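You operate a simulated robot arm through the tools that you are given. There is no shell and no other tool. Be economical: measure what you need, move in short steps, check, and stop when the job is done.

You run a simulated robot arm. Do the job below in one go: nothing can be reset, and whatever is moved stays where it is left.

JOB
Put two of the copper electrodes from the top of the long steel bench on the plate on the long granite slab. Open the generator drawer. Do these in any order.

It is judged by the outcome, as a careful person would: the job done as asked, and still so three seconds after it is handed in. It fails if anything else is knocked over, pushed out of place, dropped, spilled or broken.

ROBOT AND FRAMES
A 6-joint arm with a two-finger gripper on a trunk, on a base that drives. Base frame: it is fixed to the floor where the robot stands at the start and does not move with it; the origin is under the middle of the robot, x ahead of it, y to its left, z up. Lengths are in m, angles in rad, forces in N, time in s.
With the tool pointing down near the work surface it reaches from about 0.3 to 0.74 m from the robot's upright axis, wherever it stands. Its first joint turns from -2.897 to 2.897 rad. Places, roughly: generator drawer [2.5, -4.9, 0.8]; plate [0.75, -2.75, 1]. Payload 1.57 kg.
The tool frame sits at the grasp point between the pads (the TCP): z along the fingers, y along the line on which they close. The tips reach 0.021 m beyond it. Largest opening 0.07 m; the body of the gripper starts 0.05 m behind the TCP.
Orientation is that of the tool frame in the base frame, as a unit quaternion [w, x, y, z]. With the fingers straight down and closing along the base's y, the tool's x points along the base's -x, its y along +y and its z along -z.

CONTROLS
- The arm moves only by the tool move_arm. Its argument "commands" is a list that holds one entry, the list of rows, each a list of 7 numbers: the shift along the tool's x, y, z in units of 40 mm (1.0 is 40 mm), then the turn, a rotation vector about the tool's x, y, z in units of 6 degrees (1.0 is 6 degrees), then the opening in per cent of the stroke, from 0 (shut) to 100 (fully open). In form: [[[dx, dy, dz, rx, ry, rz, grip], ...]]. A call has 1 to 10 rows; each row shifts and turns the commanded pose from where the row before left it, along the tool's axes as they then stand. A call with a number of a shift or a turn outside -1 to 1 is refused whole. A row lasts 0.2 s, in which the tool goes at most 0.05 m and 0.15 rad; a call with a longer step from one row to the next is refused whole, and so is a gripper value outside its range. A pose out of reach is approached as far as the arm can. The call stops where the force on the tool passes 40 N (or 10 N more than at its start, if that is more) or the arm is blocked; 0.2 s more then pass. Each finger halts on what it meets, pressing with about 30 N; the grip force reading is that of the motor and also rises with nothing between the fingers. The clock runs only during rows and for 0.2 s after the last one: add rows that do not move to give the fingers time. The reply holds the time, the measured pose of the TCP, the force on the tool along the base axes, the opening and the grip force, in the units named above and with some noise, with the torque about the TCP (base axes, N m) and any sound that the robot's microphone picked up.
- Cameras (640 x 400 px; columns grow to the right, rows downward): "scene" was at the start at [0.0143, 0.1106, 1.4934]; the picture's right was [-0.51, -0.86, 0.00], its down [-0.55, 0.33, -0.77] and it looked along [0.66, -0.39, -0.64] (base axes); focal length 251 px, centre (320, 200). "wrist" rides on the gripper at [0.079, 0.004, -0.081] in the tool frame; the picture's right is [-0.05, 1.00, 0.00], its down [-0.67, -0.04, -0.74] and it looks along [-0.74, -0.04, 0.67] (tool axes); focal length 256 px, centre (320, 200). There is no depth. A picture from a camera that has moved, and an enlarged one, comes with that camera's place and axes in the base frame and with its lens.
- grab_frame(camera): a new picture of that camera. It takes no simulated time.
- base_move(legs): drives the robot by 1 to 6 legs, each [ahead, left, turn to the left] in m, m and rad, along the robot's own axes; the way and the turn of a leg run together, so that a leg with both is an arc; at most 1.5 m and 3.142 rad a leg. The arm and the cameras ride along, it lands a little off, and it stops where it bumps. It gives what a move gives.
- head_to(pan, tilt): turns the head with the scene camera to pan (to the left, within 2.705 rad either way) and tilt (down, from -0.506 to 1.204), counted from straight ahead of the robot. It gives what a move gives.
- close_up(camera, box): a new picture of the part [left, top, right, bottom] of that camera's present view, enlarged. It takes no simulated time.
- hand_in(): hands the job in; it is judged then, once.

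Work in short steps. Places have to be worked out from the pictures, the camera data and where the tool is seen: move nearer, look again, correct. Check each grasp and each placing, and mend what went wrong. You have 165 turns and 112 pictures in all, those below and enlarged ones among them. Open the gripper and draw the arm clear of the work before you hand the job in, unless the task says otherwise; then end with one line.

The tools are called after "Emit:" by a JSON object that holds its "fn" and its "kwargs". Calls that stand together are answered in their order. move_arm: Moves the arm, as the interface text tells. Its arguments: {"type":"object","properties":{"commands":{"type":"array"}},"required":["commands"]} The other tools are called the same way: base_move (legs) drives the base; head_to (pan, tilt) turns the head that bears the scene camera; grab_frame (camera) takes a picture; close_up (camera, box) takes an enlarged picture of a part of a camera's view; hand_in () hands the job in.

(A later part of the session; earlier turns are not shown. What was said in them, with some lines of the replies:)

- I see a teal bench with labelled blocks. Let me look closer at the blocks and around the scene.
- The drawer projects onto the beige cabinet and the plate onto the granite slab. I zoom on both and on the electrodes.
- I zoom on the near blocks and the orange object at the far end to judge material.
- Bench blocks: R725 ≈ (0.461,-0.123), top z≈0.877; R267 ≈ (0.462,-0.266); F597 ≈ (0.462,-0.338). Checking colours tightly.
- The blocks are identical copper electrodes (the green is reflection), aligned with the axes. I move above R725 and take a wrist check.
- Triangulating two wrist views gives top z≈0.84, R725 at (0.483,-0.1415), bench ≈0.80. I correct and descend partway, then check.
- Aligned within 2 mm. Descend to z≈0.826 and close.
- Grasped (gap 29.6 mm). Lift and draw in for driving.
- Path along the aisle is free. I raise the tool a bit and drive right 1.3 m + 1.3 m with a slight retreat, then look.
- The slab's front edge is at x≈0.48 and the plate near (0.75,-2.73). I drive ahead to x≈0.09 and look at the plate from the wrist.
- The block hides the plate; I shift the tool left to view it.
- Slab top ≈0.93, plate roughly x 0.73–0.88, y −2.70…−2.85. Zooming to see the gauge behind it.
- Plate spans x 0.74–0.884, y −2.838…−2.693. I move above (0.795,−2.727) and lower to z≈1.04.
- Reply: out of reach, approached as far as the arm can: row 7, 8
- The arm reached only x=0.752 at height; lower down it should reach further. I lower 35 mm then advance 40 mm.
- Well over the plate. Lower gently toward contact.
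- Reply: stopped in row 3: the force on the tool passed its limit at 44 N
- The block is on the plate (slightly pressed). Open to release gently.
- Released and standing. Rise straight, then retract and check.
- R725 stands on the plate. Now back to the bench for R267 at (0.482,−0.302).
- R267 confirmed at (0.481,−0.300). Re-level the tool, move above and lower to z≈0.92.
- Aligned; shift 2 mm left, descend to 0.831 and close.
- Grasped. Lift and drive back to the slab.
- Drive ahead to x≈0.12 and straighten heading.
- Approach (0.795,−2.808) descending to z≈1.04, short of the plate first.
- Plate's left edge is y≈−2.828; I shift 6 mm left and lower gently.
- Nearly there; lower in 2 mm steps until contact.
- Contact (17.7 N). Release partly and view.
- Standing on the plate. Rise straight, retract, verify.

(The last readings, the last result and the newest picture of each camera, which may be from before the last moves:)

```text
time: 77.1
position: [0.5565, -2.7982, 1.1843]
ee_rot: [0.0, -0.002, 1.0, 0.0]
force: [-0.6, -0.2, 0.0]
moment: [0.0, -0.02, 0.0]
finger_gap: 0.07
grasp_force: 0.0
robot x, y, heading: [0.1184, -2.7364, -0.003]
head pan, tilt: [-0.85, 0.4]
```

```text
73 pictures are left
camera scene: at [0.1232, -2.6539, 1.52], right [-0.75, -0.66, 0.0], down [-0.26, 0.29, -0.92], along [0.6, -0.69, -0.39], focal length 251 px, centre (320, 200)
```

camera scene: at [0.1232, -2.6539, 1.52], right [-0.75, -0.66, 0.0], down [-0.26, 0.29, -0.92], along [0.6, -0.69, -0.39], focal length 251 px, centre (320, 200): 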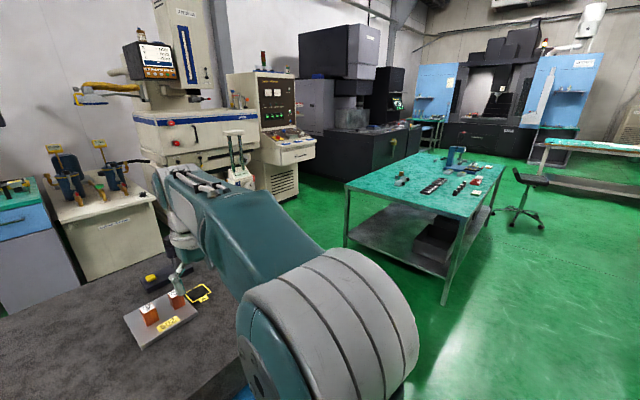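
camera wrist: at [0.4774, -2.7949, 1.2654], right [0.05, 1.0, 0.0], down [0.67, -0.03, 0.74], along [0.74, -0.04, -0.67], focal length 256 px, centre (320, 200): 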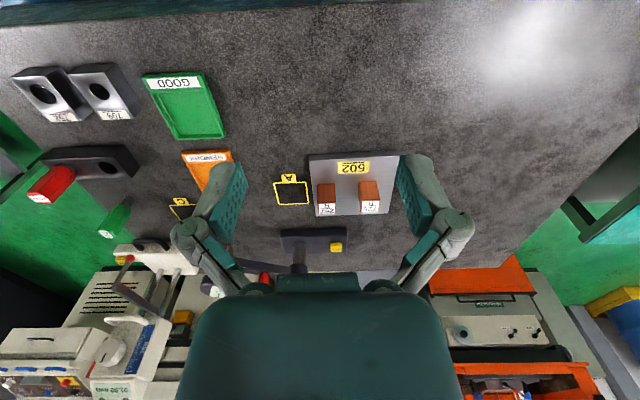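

Both electrodes are on the plate. Now the generator: zoom on the drawer cabinet.

Emit:
{"fn": "close_up", "kwargs": {"camera": "scene", "box": [216, 60, 376, 210]}}

```text
2.67 times, centred on (296, 135) of scene
camera zoom: at [0.1232, -2.6539, 1.52], right [-0.75, -0.66, 0.0], down [-0.26, 0.29, -0.92], along [0.6, -0.69, -0.39], focal length 670 px, centre (384, 373)
```

zoom: 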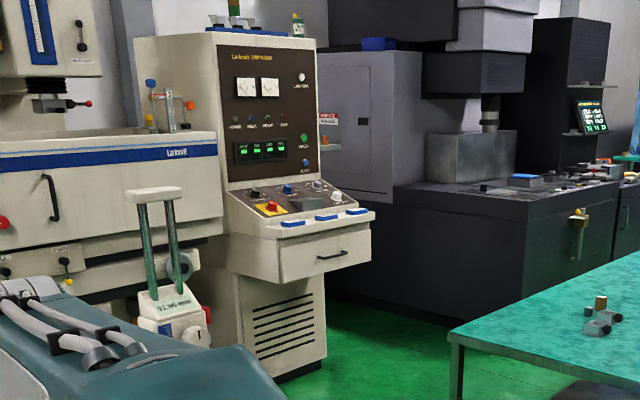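

The generator's drawer front faces −x at x≈2.3, y −4.5…−5.0. A second bench spans x 0.33–1.3, y<−4.3; corridor between it and the slab is around y≈−3.8. I back off, slide right and look.

Emit:
{"fn": "base_move", "kwargs": {"legs": [[-0.25, 0, 0.005], [0, -1.05, 0]]}}

Emit:
{"fn": "head_to", "kwargs": {"pan": -0.5, "tilt": 0.6}}

Emit:
{"fn": "grab_frame", "kwargs": {"camera": "scene"}}

Emit:
{"fn": "head_to", "kwargs": {"pan": 0.5, "tilt": 0.6}}

Emit:
{"fn": "grab_frame", "kwargs": {"camera": "scene"}}

```text
time: 84.0
position: [0.3073, -3.8452, 1.1845]
ee_rot: [0.001, -0.005, 1.0, -0.002]
force: [-0.8, 0.9, -0.9]
moment: [0.0, -0.01, 0.01]
finger_gap: 0.0701
grasp_force: 0.0
robot x, y, heading: [-0.13, -3.7875, 0.004]
head pan, tilt: [-0.85, 0.4]
```

```text
time: 84.8
position: [0.308, -3.8457, 1.1835]
ee_rot: [0.0, -0.004, 1.0, -0.001]
force: [0.7, 0.6, 0.0]
moment: [0.03, 0.0, -0.03]
finger_gap: 0.0699
grasp_force: 0.0
robot x, y, heading: [-0.1271, -3.7873, 0.004]
head pan, tilt: [-0.499, 0.6]
```

```text
71 pictures are left
camera scene: at [-0.1106, -3.6774, 1.5018], right [-0.48, -0.88, 0.0], down [-0.5, 0.27, -0.83], along [0.72, -0.39, -0.56], focal length 251 px, centre (320, 200)
```

scene: 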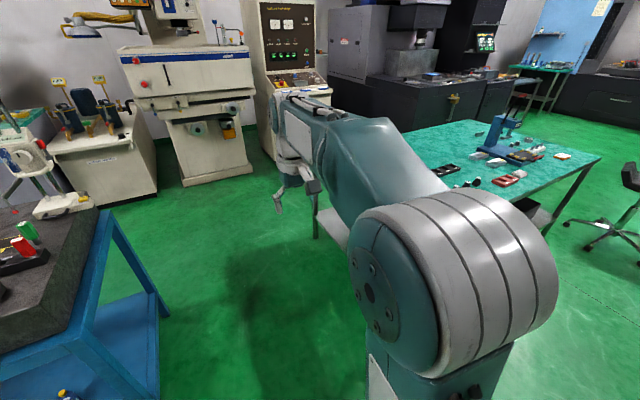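

```text
time: 86.1
position: [0.3062, -3.8471, 1.1854]
ee_rot: [0.0, -0.004, 1.0, -0.001]
force: [0.3, 0.0, 0.1]
moment: [0.02, 0.03, -0.01]
finger_gap: 0.07
grasp_force: 0.0
robot x, y, heading: [-0.1262, -3.7904, -0.001]
head pan, tilt: [0.499, 0.6]
```

```text
70 pictures are left
camera scene: at [-0.1107, -3.5932, 1.5017], right [0.48, -0.88, 0.0], down [-0.5, -0.27, -0.82], along [0.72, 0.4, -0.57], focal length 251 px, centre (320, 200)
```

scene: 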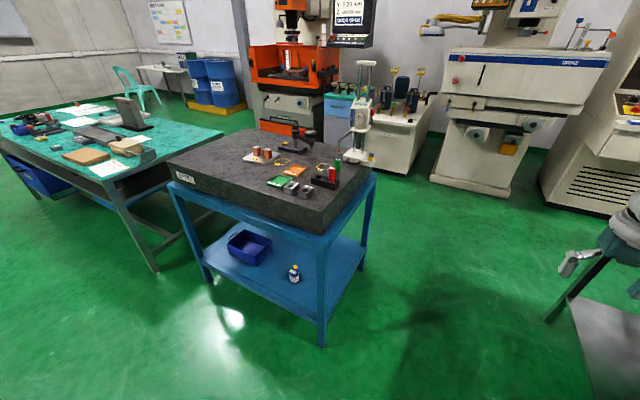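

Corridor is clear (slab ends y≈−3.25, bench2 begins y≈−4.4, x≤1.32). Drive ahead 1.9 m to about (1.78,−3.8) and look at the drawer.

Emit:
{"fn": "base_move", "kwargs": {"legs": [[1.4, 0, 0], [0.5, 0, 0]]}}

Emit:
{"fn": "head_to", "kwargs": {"pan": -1.1, "tilt": 0.5}}

Emit:
{"fn": "grab_frame", "kwargs": {"camera": "scene"}}

```text
time: 95.5
position: [2.2002, -3.843, 1.1857]
ee_rot: [0.0, -0.006, 1.0, -0.001]
force: [-0.8, 0.0, -0.5]
moment: [-0.06, 0.03, 0.03]
finger_gap: 0.07
grasp_force: 0.0
robot x, y, heading: [1.7621, -3.7886, 0.009]
head pan, tilt: [0.499, 0.6]
```

```text
time: 97.2
position: [2.2002, -3.8431, 1.1852]
ee_rot: [0.0, -0.006, 1.0, -0.001]
force: [0.1, -0.4, -0.4]
moment: [0.0, 0.0, 0.02]
finger_gap: 0.07
grasp_force: 0.1
robot x, y, heading: [1.7635, -3.7867, 0.005]
head pan, tilt: [-1.1, 0.499]
```

```text
69 pictures are left
camera scene: at [1.745, -3.7148, 1.5109], right [-0.89, -0.46, 0.0], down [-0.22, 0.42, -0.88], along [0.4, -0.78, -0.48], focal length 251 px, centre (320, 200)
```

scene: 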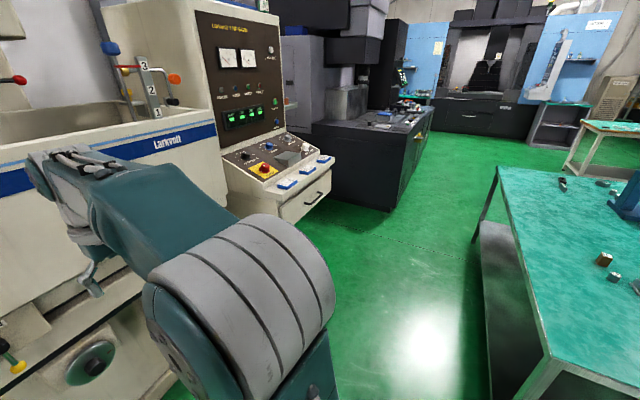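

Handle triangulates to ≈(2.34,−4.83,0.82); bench2's edge is x≈1.36. I draw the arm in and move right to about (1.85,−4.3).

Emit:
{"fn": "move_arm", "kwargs": {"commands": [[[1, 0, 0, 0, 0, 0, 100], [1, 0, 0, 0, 0, 0, 100], [0.6, 0, 0, 0, 0, 0, 100]]]}}

Emit:
{"fn": "base_move", "kwargs": {"legs": [[0.07, 0, 0], [0, -0.5, -0.005]]}}

Emit:
{"fn": "head_to", "kwargs": {"pan": -0.9, "tilt": 0.8}}

Emit:
{"fn": "grab_frame", "kwargs": {"camera": "scene"}}

Emit:
{"fn": "grab_frame", "kwargs": {"camera": "wrist"}}

```text
time: 98.0
position: [2.0935, -3.8449, 1.1844]
ee_rot: [-0.001, -0.005, 1.0, -0.001]
force: [0.1, -0.1, 0.4]
moment: [-0.03, 0.0, -0.01]
finger_gap: 0.0701
grasp_force: 0.0
robot x, y, heading: [1.7617, -3.7881, 0.004]
head pan, tilt: [-1.1, 0.499]
```

```text
time: 101.6
position: [2.1641, -4.3489, 1.1836]
ee_rot: [-0.001, -0.004, 1.0, -0.002]
force: [-0.1, 0.6, 0.3]
moment: [0.0, -0.01, 0.02]
finger_gap: 0.0701
grasp_force: 0.0
robot x, y, heading: [1.8343, -4.2926, 0.002]
head pan, tilt: [-1.1, 0.499]
```

```text
time: 102.4
position: [2.1652, -4.3499, 1.1849]
ee_rot: [0.0, -0.003, 1.0, -0.001]
force: [0.0, 0.2, 0.0]
moment: [0.01, 0.01, 0.02]
finger_gap: 0.07
grasp_force: 0.0
robot x, y, heading: [1.8342, -4.2936, -0.003]
head pan, tilt: [-0.901, 0.799]
```

```text
68 pictures are left
camera scene: at [1.8242, -4.2013, 1.485], right [-0.78, -0.62, 0.0], down [-0.44, 0.56, -0.7], along [0.43, -0.55, -0.72], focal length 251 px, centre (320, 200)
```

scene: 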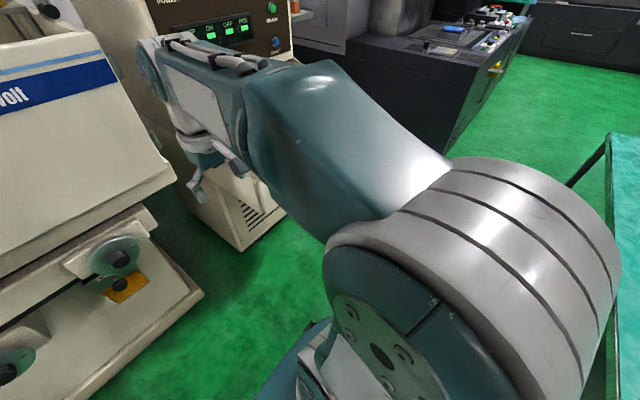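

```text
67 pictures are left
camera wrist: at [2.0862, -4.3484, 1.2651], right [0.05, 1.0, 0.0], down [0.67, -0.03, 0.74], along [0.74, -0.04, -0.67], focal length 256 px, centre (320, 200)
```

wrist: 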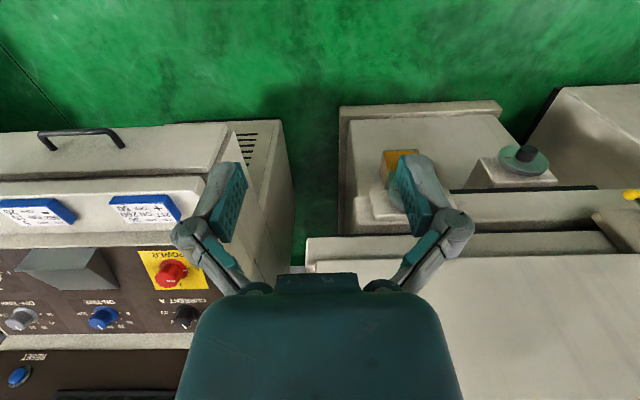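

The drawer handle is clearly seen: bar y −4.92…−4.77, x≈2.35, z≈0.82. I'll grip it with the tool horizontal (pointing +x), closing vertically. First shift base right 0.11, and move the tool in front of the handle at height.

Emit:
{"fn": "base_move", "kwargs": {"legs": [[0, -0.11, 0]]}}

Emit:
{"fn": "move_arm", "kwargs": {"commands": [[[0, -1, 0, 0, 0, 0, 100], [0, -1, 0, 0, 0, 0, 100], [0, -1, 0, 0, 0, 0, 100], [0, -1, 0, 0, 0, 0, 100], [0, -1, 0, 0, 0, 0, 100], [0, -1, 0, 0, 0, 0, 100], [0, -1, 0, 0, 0, 0, 100], [0, -1, 0, 0, 0, 0, 100], [0, -0.9, 0, 0, 0, 0, 100]]]}}

Emit:
{"fn": "grab_frame", "kwargs": {"camera": "wrist"}}

```text
time: 103.6
position: [2.165, -4.4463, 1.184]
ee_rot: [0.0, -0.004, 1.0, -0.006]
force: [-0.1, -0.5, -0.2]
moment: [-0.01, 0.0, 0.03]
finger_gap: 0.07
grasp_force: 0.0
robot x, y, heading: [1.8311, -4.3961, 0.002]
head pan, tilt: [-0.901, 0.799]
```

```text
time: 105.6
position: [2.1687, -4.817, 1.182]
ee_rot: [0.001, -0.004, 1.0, 0.002]
force: [-0.9, 0.4, 0.0]
moment: [0.0, -0.02, -0.01]
finger_gap: 0.0701
grasp_force: 0.1
robot x, y, heading: [1.8371, -4.3949, 0.003]
head pan, tilt: [-0.901, 0.799]
```

```text
66 pictures are left
camera wrist: at [2.0897, -4.8143, 1.2636], right [0.04, 1.0, 0.0], down [0.67, -0.03, 0.74], along [0.74, -0.03, -0.67], focal length 256 px, centre (320, 200)
```

wrist: 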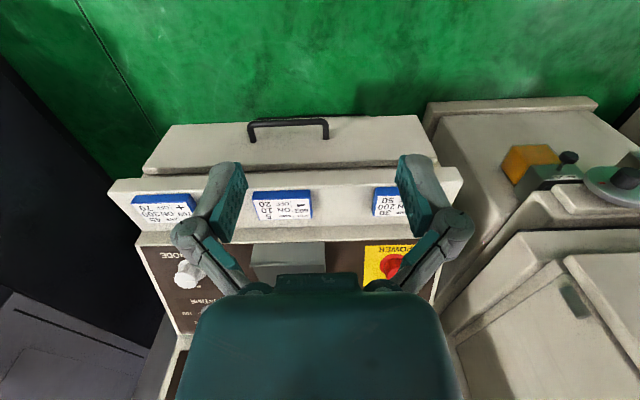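

Better estimate: handle centre ≈(2.39,−4.895,0.77). Shift y and begin the roll (+90° about the tool axis).

Emit:
{"fn": "move_arm", "kwargs": {"commands": [[[0, -0.98, 0, 0, 0, 0, 100], [0, -0.97, 0, 0, 0, 0, 100], [0, 0, 0, 0, 0, 1, 100], [0, 0, 0, 0, 0, 1, 100], [0, 0, 0, 0, 0, 1, 100], [0, 0, 0, 0, 0, 1, 100], [0, 0, 0, 0, 0, 1, 100], [0, 0, 0, 0, 0, 1, 100], [0, 0, 0, 0, 0, 1, 100]]]}}

Emit:
{"fn": "move_arm", "kwargs": {"commands": [[[0, 0, 0, 0, 0, 1, 100], [0, 0, 0, 0, 0, 1, 100], [0, 0, 0, 0, 0, 1, 100], [0, 0, 0, 0, 0, 1, 100], [0, 0, 0, 0, 0, 1, 100], [0, 0, 0, 0, 0, 1, 100], [0, 0, 0, 0, 0, 1, 100], [0, 0, 0, 0, 0, 1, 100]]]}}

```text
time: 107.6
position: [2.1694, -4.8976, 1.1806]
ee_rot: [-0.002, 0.355, 0.935, 0.002]
force: [-0.7, 1.0, 0.3]
moment: [-0.03, -0.01, -0.02]
finger_gap: 0.0698
grasp_force: 0.1
robot x, y, heading: [1.8348, -4.3978, 0.002]
head pan, tilt: [-0.901, 0.799]
```

```text
time: 109.4
position: [2.1684, -4.8988, 1.1808]
ee_rot: [-0.002, 0.704, 0.71, 0.002]
force: [0.1, -0.3, -0.6]
moment: [-0.02, 0.01, 0.01]
finger_gap: 0.0702
grasp_force: 0.1
robot x, y, heading: [1.8323, -4.3956, 0.001]
head pan, tilt: [-0.901, 0.799]
```

Roll done. Now pitch the tool forward (−90° about tool x) in two halves.

Emit:
{"fn": "move_arm", "kwargs": {"commands": [[[0, 0, 0, -1, 0, 0, 100], [0, 0, 0, -1, 0, 0, 100], [0, 0, 0, -1, 0, 0, 100], [0, 0, 0, -1, 0, 0, 100], [0, 0, 0, -1, 0, 0, 100], [0, 0, 0, -1, 0, 0, 100], [0, 0, 0, -1, 0, 0, 100], [0, 0, 0, -1, 0, 0, 100]]]}}

Emit:
{"fn": "move_arm", "kwargs": {"commands": [[[0, 0, 0, -1, 0, 0, 100], [0, 0, 0, -1, 0, 0, 100], [0, 0, 0, -1, 0, 0, 100], [0, 0, 0, -1, 0, 0, 100], [0, 0, 0, -1, 0, 0, 100], [0, 0, 0, -1, 0, 0, 100], [0, 0, 0, -1, 0, 0, 100]]]}}

Emit:
{"fn": "grab_frame", "kwargs": {"camera": "wrist"}}

Emit:
{"fn": "grab_frame", "kwargs": {"camera": "scene"}}

```text
time: 111.2
position: [2.1678, -4.8979, 1.1811]
ee_rot: [0.285, 0.644, 0.648, 0.291]
force: [0.0, -0.4, -0.6]
moment: [0.02, 0.01, 0.01]
finger_gap: 0.0699
grasp_force: 0.0
robot x, y, heading: [1.8321, -4.3958, 0.001]
head pan, tilt: [-0.901, 0.799]
```

```text
time: 112.8
position: [2.1681, -4.8977, 1.1817]
ee_rot: [0.496, 0.499, 0.501, 0.504]
force: [0.5, 0.7, 0.1]
moment: [0.04, -0.04, -0.02]
finger_gap: 0.0699
grasp_force: 0.1
robot x, y, heading: [1.8345, -4.3968, -0.001]
head pan, tilt: [-0.901, 0.799]
```

```text
65 pictures are left
camera wrist: at [2.0876, -4.8206, 1.1859], right [0.0, -0.06, 1.0], down [-0.74, -0.67, -0.04], along [0.67, -0.74, -0.04], focal length 256 px, centre (320, 200)
```

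wrist: 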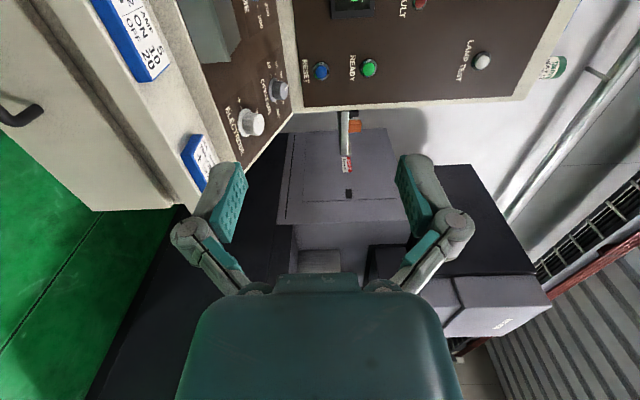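

```text
64 pictures are left
camera scene: at [1.824, -4.3091, 1.4851], right [-0.78, -0.62, 0.0], down [-0.45, 0.56, -0.7], along [0.43, -0.55, -0.72], focal length 251 px, centre (320, 200)
```

scene: 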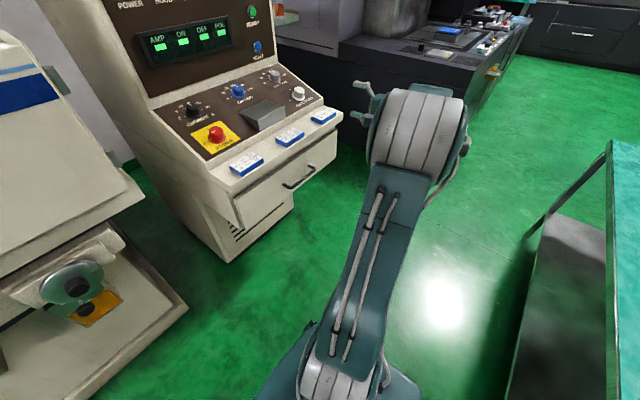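

Orientation reached. Handle from scene: ≈(2.40,−4.90,0.775). Lower in front of the drawer to z≈0.9.

Emit:
{"fn": "move_arm", "kwargs": {"commands": [[[0, -1, 0, 0, 0, 0, 100], [0, -1, 0, 0, 0, 0, 100], [0, -1, 0, 0, 0, 0, 100], [0, -1, 0, 0, 0, 0, 100], [0, -1, 0, 0, 0, 0, 100], [0, -1, 0, 0, 0, 0, 100], [0, -1, 0, 0, 0, 0, 100]]]}}

Emit:
{"fn": "grab_frame", "kwargs": {"camera": "wrist"}}

Emit:
{"fn": "grab_frame", "kwargs": {"camera": "scene"}}

```text
time: 114.4
position: [2.17, -4.8981, 0.9012]
ee_rot: [0.496, 0.499, 0.501, 0.504]
force: [0.5, 0.1, -0.3]
moment: [0.01, -0.01, 0.02]
finger_gap: 0.0699
grasp_force: 0.1
robot x, y, heading: [1.8306, -4.3973, -0.003]
head pan, tilt: [-0.901, 0.799]
```

```text
63 pictures are left
camera wrist: at [2.0882, -4.8195, 0.9053], right [0.0, -0.06, 1.0], down [-0.74, -0.67, -0.04], along [0.67, -0.74, -0.04], focal length 256 px, centre (320, 200)
```

wrist: 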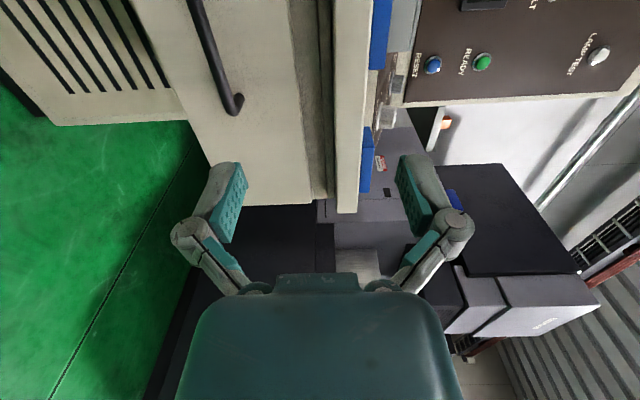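

```text
62 pictures are left
camera scene: at [1.8242, -4.3104, 1.4852], right [-0.78, -0.62, 0.0], down [-0.45, 0.56, -0.7], along [0.43, -0.54, -0.72], focal length 251 px, centre (320, 200)
```

scene: 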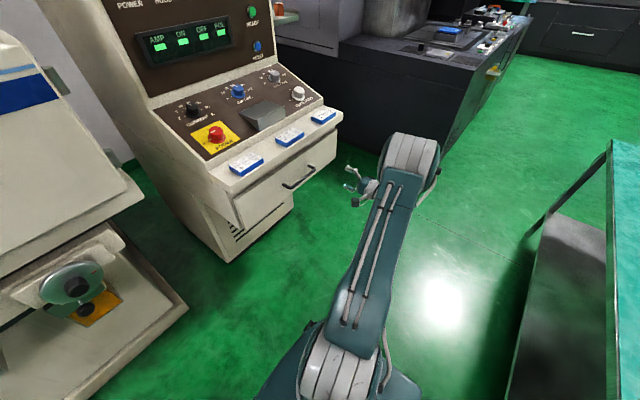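

Bar at z≈0.785, x≈2.405. Lower to that height and advance to x≈2.30, then check.

Emit:
{"fn": "move_arm", "kwargs": {"commands": [[[0.1, -0.96, 0, 0, 0, 0, 100], [0.1, -0.96, 0, 0, 0, 0, 100], [0, -0.96, 0, 0, 0, 0, 100], [0, 0, 0.9, 0, 0, 0, 100], [0, 0, 0.9, 0, 0, 0, 100], [0, 0, 0.9, 0, 0, 0, 100], [0, 0, 0.5, 0, 0, 0, 100]]]}}

Emit:
{"fn": "grab_frame", "kwargs": {"camera": "wrist"}}

Emit:
{"fn": "close_up", "kwargs": {"camera": "scene", "box": [220, 100, 412, 220]}}

```text
time: 116.0
position: [2.2965, -4.8858, 0.7869]
ee_rot: [0.496, 0.5, 0.501, 0.503]
force: [-0.5, 0.3, 0.2]
moment: [0.0, -0.02, 0.01]
finger_gap: 0.0698
grasp_force: 0.1
robot x, y, heading: [1.8327, -4.3951, -0.0]
head pan, tilt: [-0.901, 0.799]
```

```text
61 pictures are left
camera wrist: at [2.2161, -4.8085, 0.7905], right [0.0, -0.06, 1.0], down [-0.74, -0.67, -0.04], along [0.67, -0.74, -0.04], focal length 256 px, centre (320, 200)
```

wrist: 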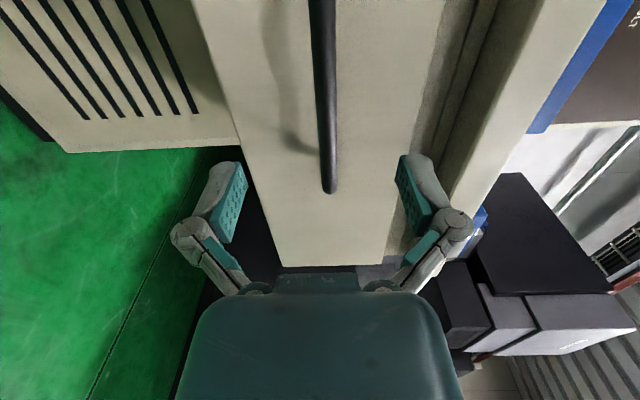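

```text
3.33 times, centred on (316, 160) of scene
camera zoom: at [1.8248, -4.3095, 1.4851], right [-0.78, -0.62, 0.0], down [-0.45, 0.56, -0.7], along [0.43, -0.55, -0.72], focal length 838 px, centre (333, 333)
```

zoom: 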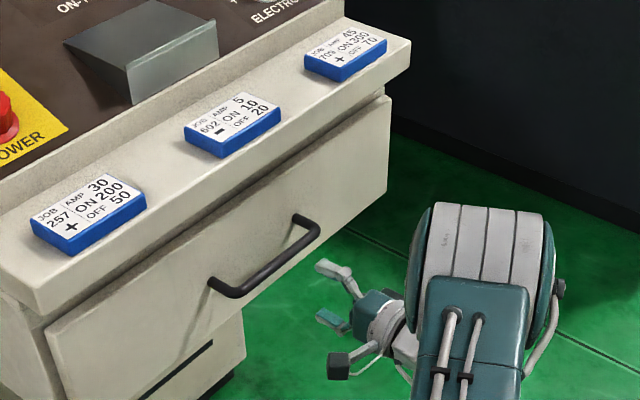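

Bar is centred between the fingers (z≈0.79). Advance to x≈2.36 slowly.

Emit:
{"fn": "move_arm", "kwargs": {"commands": [[[0, 0.08, 0.6, 0, 0, 0, 100], [0, 0, 0.5, 0, 0, 0, 100], [0, 0, 0.4, 0, 0, 0, 100]]]}}

Emit:
{"fn": "grab_frame", "kwargs": {"camera": "wrist"}}

Emit:
{"fn": "close_up", "kwargs": {"camera": "scene", "box": [260, 130, 388, 210]}}

```text
time: 116.8
position: [2.3576, -4.8861, 0.7891]
ee_rot: [0.497, 0.499, 0.5, 0.504]
force: [-0.1, 0.6, 0.8]
moment: [-0.03, -0.04, -0.02]
finger_gap: 0.0701
grasp_force: 0.1
robot x, y, heading: [1.8327, -4.3956, -0.003]
head pan, tilt: [-0.901, 0.799]
```

```text
59 pictures are left
camera wrist: at [2.2764, -4.8084, 0.7935], right [0.0, -0.06, 1.0], down [-0.74, -0.67, -0.04], along [0.67, -0.74, -0.04], focal length 256 px, centre (320, 200)
```

wrist: 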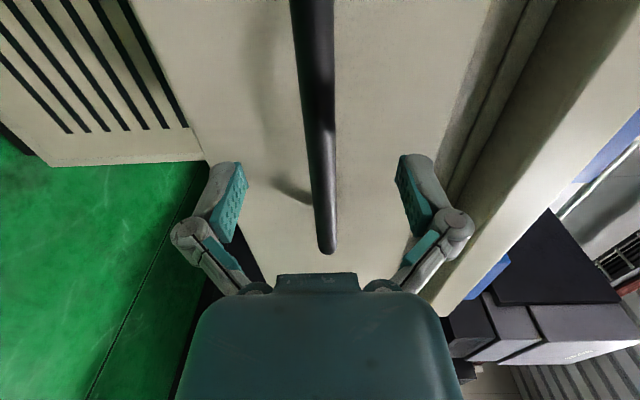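

```text
5.00 times, centred on (324, 170) of scene
camera zoom: at [1.825, -4.3095, 1.4851], right [-0.78, -0.62, 0.0], down [-0.45, 0.56, -0.7], along [0.43, -0.55, -0.72], focal length 1256 px, centre (300, 350)
```

zoom: 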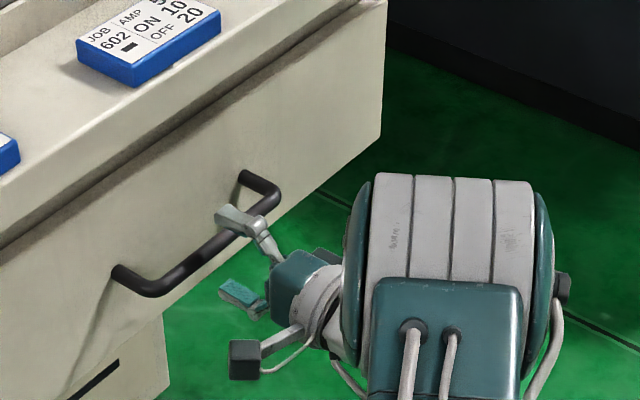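

Fingertips straddle the bar (bar x≈2.378). Advance 15 mm more and close.

Emit:
{"fn": "move_arm", "kwargs": {"commands": [[[0, 0, 0.2, 0, 0, 0, 100], [0, 0, 0.18, 0, 0, 0, 100], [0, 0, 0, 0, 0, 0, 0], [0, 0, 0, 0, 0, 0, 0], [0, 0, 0, 0, 0, 0, 0], [0, 0, 0, 0, 0, 0, 0]]]}}

Emit:
{"fn": "grab_frame", "kwargs": {"camera": "wrist"}}

```text
time: 118.2
position: [2.3711, -4.8872, 0.7906]
ee_rot: [0.497, 0.499, 0.5, 0.504]
force: [-12.1, 2.8, 5.6]
moment: [-0.16, 0.05, -0.09]
finger_gap: 0.013
grasp_force: 32.4
robot x, y, heading: [1.8341, -4.393, 0.005]
head pan, tilt: [-0.901, 0.799]
```

```text
57 pictures are left
camera wrist: at [2.2905, -4.8087, 0.7943], right [0.0, -0.06, 1.0], down [-0.74, -0.67, -0.04], along [0.67, -0.74, -0.04], focal length 256 px, centre (320, 200)
```

wrist: 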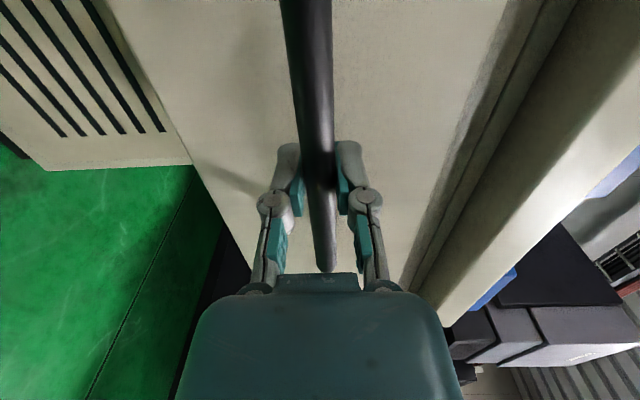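

Gripped (bar 13 mm). Pull gently −x.

Emit:
{"fn": "move_arm", "kwargs": {"commands": [[[0, 0, -0.2, 0, 0, 0, 0], [0, 0, -0.25, 0, 0, 0, 0], [0, 0, -0.3, 0, 0, 0, 0], [0, 0, -0.3, 0, 0, 0, 0], [0, 0, -0.3, 0, 0, 0, 0]]]}}

Emit:
{"fn": "grab_frame", "kwargs": {"camera": "wrist"}}

```text
time: 119.4
position: [2.3181, -4.8857, 0.7898]
ee_rot: [0.496, 0.499, 0.501, 0.504]
force: [1.5, -1.9, 3.3]
moment: [-0.11, 0.0, 0.03]
finger_gap: 0.0132
grasp_force: 32.3
robot x, y, heading: [1.8315, -4.3953, -0.002]
head pan, tilt: [-0.901, 0.799]
```

```text
56 pictures are left
camera wrist: at [2.2371, -4.8088, 0.7943], right [0.0, -0.06, 1.0], down [-0.74, -0.67, -0.04], along [0.67, -0.74, -0.04], focal length 256 px, centre (320, 200)
```

wrist: 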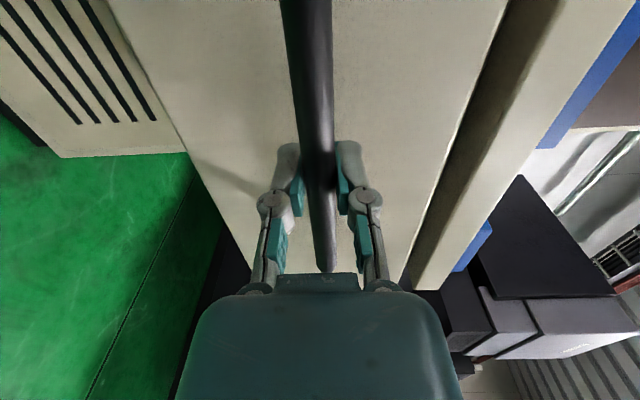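

Drawer moves (about 53 mm). Continue pulling in steady steps.

Emit:
{"fn": "move_arm", "kwargs": {"commands": [[[0, 0, -0.4, 0, 0, 0, 0], [0, 0, -0.4, 0, 0, 0, 0], [0, 0, -0.4, 0, 0, 0, 0], [0, 0, -0.4, 0, 0, 0, 0], [0, 0, -0.4, 0, 0, 0, 0], [0, 0, -0.4, 0, 0, 0, 0]]]}}

Emit:
{"fn": "grab_frame", "kwargs": {"camera": "scene"}}

```text
time: 120.8
position: [2.2219, -4.8869, 0.7895]
ee_rot: [0.496, 0.499, 0.501, 0.504]
force: [-0.3, 9.1, 2.2]
moment: [-0.16, -0.02, 0.76]
finger_gap: 0.013
grasp_force: 32.2
robot x, y, heading: [1.8322, -4.4008, 0.0]
head pan, tilt: [-0.901, 0.799]
```

```text
55 pictures are left
camera scene: at [1.8242, -4.3076, 1.485], right [-0.78, -0.62, 0.0], down [-0.45, 0.56, -0.7], along [0.43, -0.55, -0.72], focal length 251 px, centre (320, 200)
```

scene: 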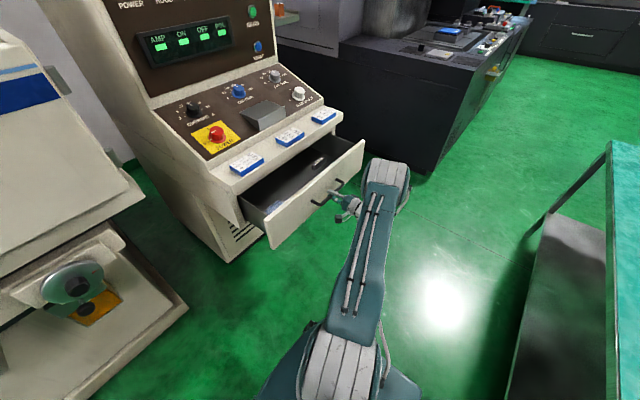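

Drawer open ~15 cm. Pull further.

Emit:
{"fn": "move_arm", "kwargs": {"commands": [[[0, 0, -0.4, 0, 0, 0, 0], [0, 0, -0.4, 0, 0, 0, 0], [0, 0, -0.4, 0, 0, 0, 0], [0, 0, -0.4, 0, 0, 0, 0], [0, 0, -0.4, 0, 0, 0, 0], [0, 0, -0.4, 0, 0, 0, 0]]]}}

Emit:
{"fn": "grab_frame", "kwargs": {"camera": "scene"}}

```text
time: 122.2
position: [2.1267, -4.8855, 0.7906]
ee_rot: [0.496, 0.499, 0.501, 0.503]
force: [-1.2, 17.6, -7.6]
moment: [-0.15, -0.01, 0.16]
finger_gap: 0.0133
grasp_force: 31.9
robot x, y, heading: [1.8325, -4.4012, -0.003]
head pan, tilt: [-0.901, 0.799]
```

```text
54 pictures are left
camera scene: at [1.8242, -4.3071, 1.485], right [-0.78, -0.62, 0.0], down [-0.45, 0.56, -0.7], along [0.43, -0.55, -0.72], focal length 251 px, centre (320, 200)
```

scene: 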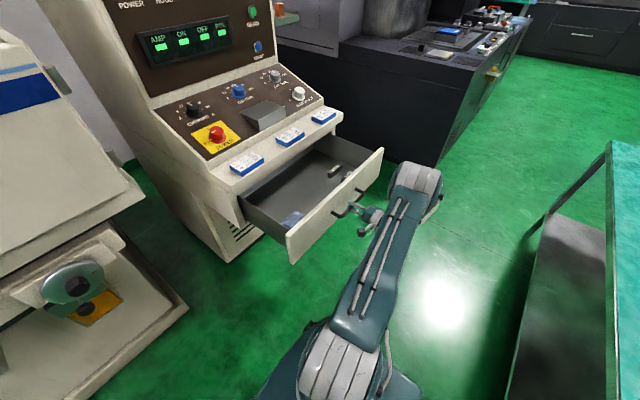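

~24 cm open. Side force 17 N; I ease 3 mm toward +y and pull on gently until a stop or a further 9 cm.

Emit:
{"fn": "move_arm", "kwargs": {"commands": [[[0.08, 0, -0.2, 0, 0, 0, 0], [0.04, 0, -0.3, 0, 0, 0, 0], [0, 0, -0.3, 0, 0, 0, 0], [0, 0, -0.3, 0, 0, 0, 0]]]}}

```text
time: 123.2
position: [2.081, -4.8872, 0.7894]
ee_rot: [0.498, 0.5, 0.5, 0.502]
force: [1.5, -21.9, -13.6]
moment: [-0.16, 0.05, -0.13]
finger_gap: 0.0131
grasp_force: 32.3
robot x, y, heading: [1.8353, -4.3947, -0.002]
head pan, tilt: [-0.901, 0.799]
```

29 cm open. Ease the side load and view.

Emit:
{"fn": "move_arm", "kwargs": {"commands": [[[-0.06, 0, -0.2, 0, 0, 0, 0], [0, 0.02, -0.2, 0, 0, 0, 0]]]}}

Emit:
{"fn": "grab_frame", "kwargs": {"camera": "scene"}}

```text
time: 123.8
position: [2.0689, -4.884, 0.7898]
ee_rot: [0.494, 0.499, 0.502, 0.504]
force: [21.4, -8.1, -16.0]
moment: [-0.27, 0.08, 0.03]
finger_gap: 0.0133
grasp_force: 32.0
robot x, y, heading: [1.8324, -4.394, 0.002]
head pan, tilt: [-0.901, 0.799]
```

```text
53 pictures are left
camera scene: at [1.8256, -4.3125, 1.4853], right [-0.78, -0.62, 0.0], down [-0.45, 0.56, -0.69], along [0.43, -0.54, -0.72], focal length 251 px, centre (320, 200)
```

scene: 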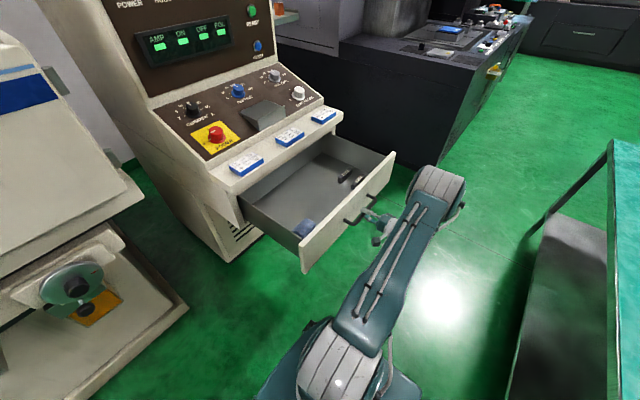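

The drawer is at its end stop (~30 cm). Open the fingers and back off.

Emit:
{"fn": "move_arm", "kwargs": {"commands": [[[0, 0, 0.1, 0, 0, 0, 0], [0, 0, 0, 0, 0, 0, 60], [0, 0, 0, 0, 0, 0, 100], [0, 0, 0, 0, 0, 0, 100], [0, 0, 0, 0, 0, 0, 100]]]}}

Emit:
{"fn": "grab_frame", "kwargs": {"camera": "wrist"}}

```text
time: 125.0
position: [2.0686, -4.8861, 0.7903]
ee_rot: [0.497, 0.5, 0.501, 0.503]
force: [1.1, 0.9, 0.1]
moment: [0.02, 0.0, 0.0]
finger_gap: 0.0701
grasp_force: 0.0
robot x, y, heading: [1.8326, -4.3966, 0.003]
head pan, tilt: [-0.901, 0.799]
```

```text
52 pictures are left
camera wrist: at [1.9884, -4.8085, 0.7953], right [0.0, -0.06, 1.0], down [-0.74, -0.67, -0.04], along [0.67, -0.74, -0.04], focal length 256 px, centre (320, 200)
```

wrist: 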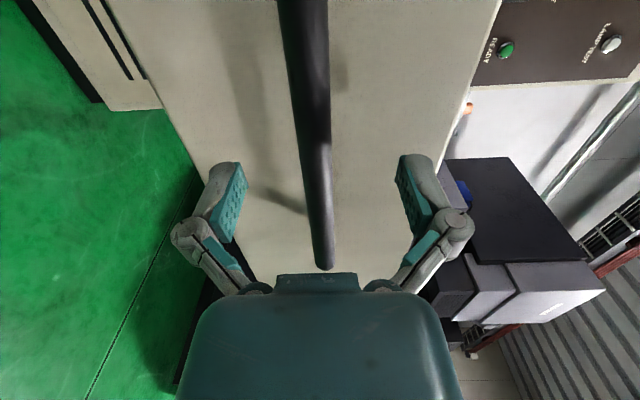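

Free. Retract 80 mm and raise.

Emit:
{"fn": "move_arm", "kwargs": {"commands": [[[0, 0, -0.4, 0, 0, 0, 100], [0, 0, -0.5, 0, 0, 0, 100], [0, 0, -0.6, 0, 0, 0, 100], [0, 0, -0.6, 0, 0, 0, 100], [0, 0.8, 0, 0, 0, 0, 100], [0, 1, 0, 0, 0, 0, 100], [0, 1, 0, 0, 0, 0, 100], [0, 1, 0, 0, 0, 0, 100]]]}}

Emit:
{"fn": "grab_frame", "kwargs": {"camera": "scene"}}

Emit:
{"fn": "head_to", "kwargs": {"pan": 2.1, "tilt": 0.4}}

Emit:
{"fn": "grab_frame", "kwargs": {"camera": "scene"}}

```text
time: 126.8
position: [1.9857, -4.8896, 0.9438]
ee_rot: [0.496, 0.499, 0.501, 0.504]
force: [0.1, -0.2, -0.4]
moment: [0.01, -0.03, 0.02]
finger_gap: 0.0701
grasp_force: 0.0
robot x, y, heading: [1.8358, -4.3974, -0.003]
head pan, tilt: [-0.901, 0.799]
```

```text
51 pictures are left
camera scene: at [1.8234, -4.3086, 1.4851], right [-0.78, -0.62, 0.0], down [-0.45, 0.56, -0.7], along [0.43, -0.55, -0.72], focal length 251 px, centre (320, 200)
```

scene: 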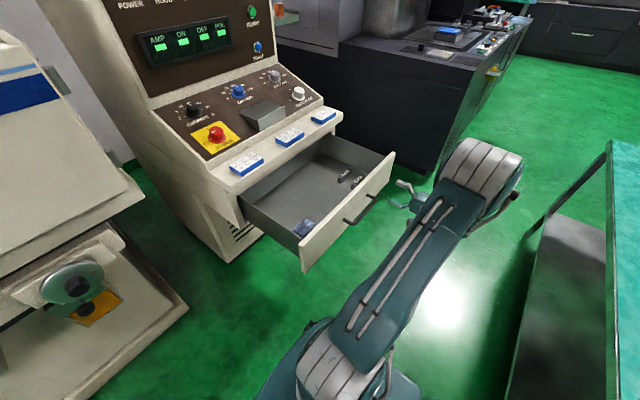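

```text
time: 129.4
position: [1.9864, -4.889, 0.9422]
ee_rot: [0.496, 0.499, 0.501, 0.503]
force: [-0.6, 0.2, -0.3]
moment: [-0.02, 0.01, 0.0]
finger_gap: 0.0697
grasp_force: 0.1
robot x, y, heading: [1.8346, -4.3971, 0.004]
head pan, tilt: [2.1, 0.4]
```

```text
50 pictures are left
camera scene: at [1.7265, -4.1662, 1.5204], right [0.86, 0.5, 0.0], down [0.2, -0.33, -0.92], along [-0.46, 0.8, -0.39], focal length 251 px, centre (320, 200)
```

scene: 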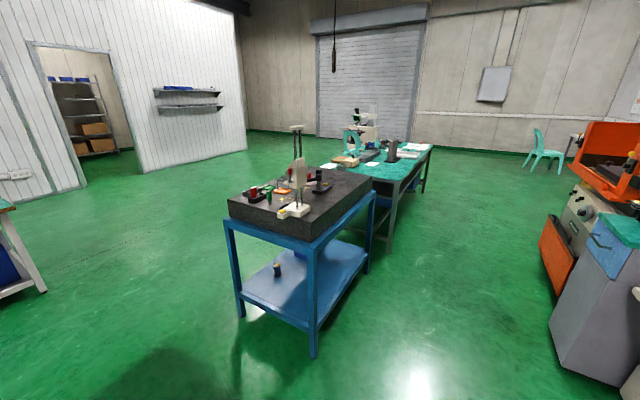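

Drawer remains open. A quick zoom at the slab to confirm the electrodes before handing in.

Emit:
{"fn": "close_up", "kwargs": {"camera": "scene", "box": [226, 145, 386, 245]}}

```text
4.00 times, centred on (306, 195) of scene
camera zoom: at [1.7265, -4.1662, 1.5204], right [0.86, 0.5, 0.0], down [0.2, -0.33, -0.92], along [-0.46, 0.8, -0.39], focal length 1005 px, centre (376, 220)
```

zoom: 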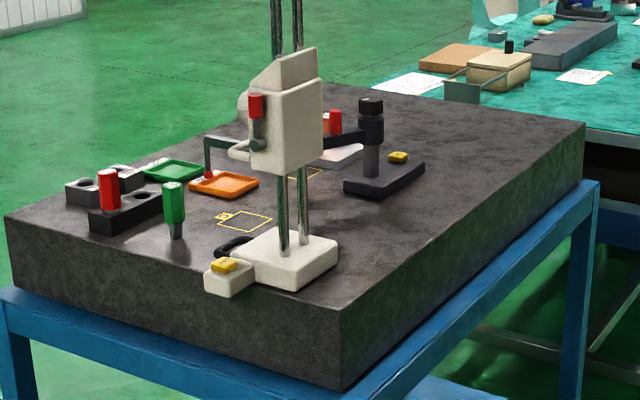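

Nothing looks disturbed on the slab; the height gauge partly hides the plate here, but the earlier wrist view showed both electrodes standing on it. Handing in.

Emit:
{"fn": "hand_in", "kwargs": {}}

```text
The job is handed in.
```

Two copper electrodes (R 725 and R 267) stand on the plate on the granite slab, and the generator drawer is pulled open about 30 cm to its stop. I saw nothing else knocked over or moved.
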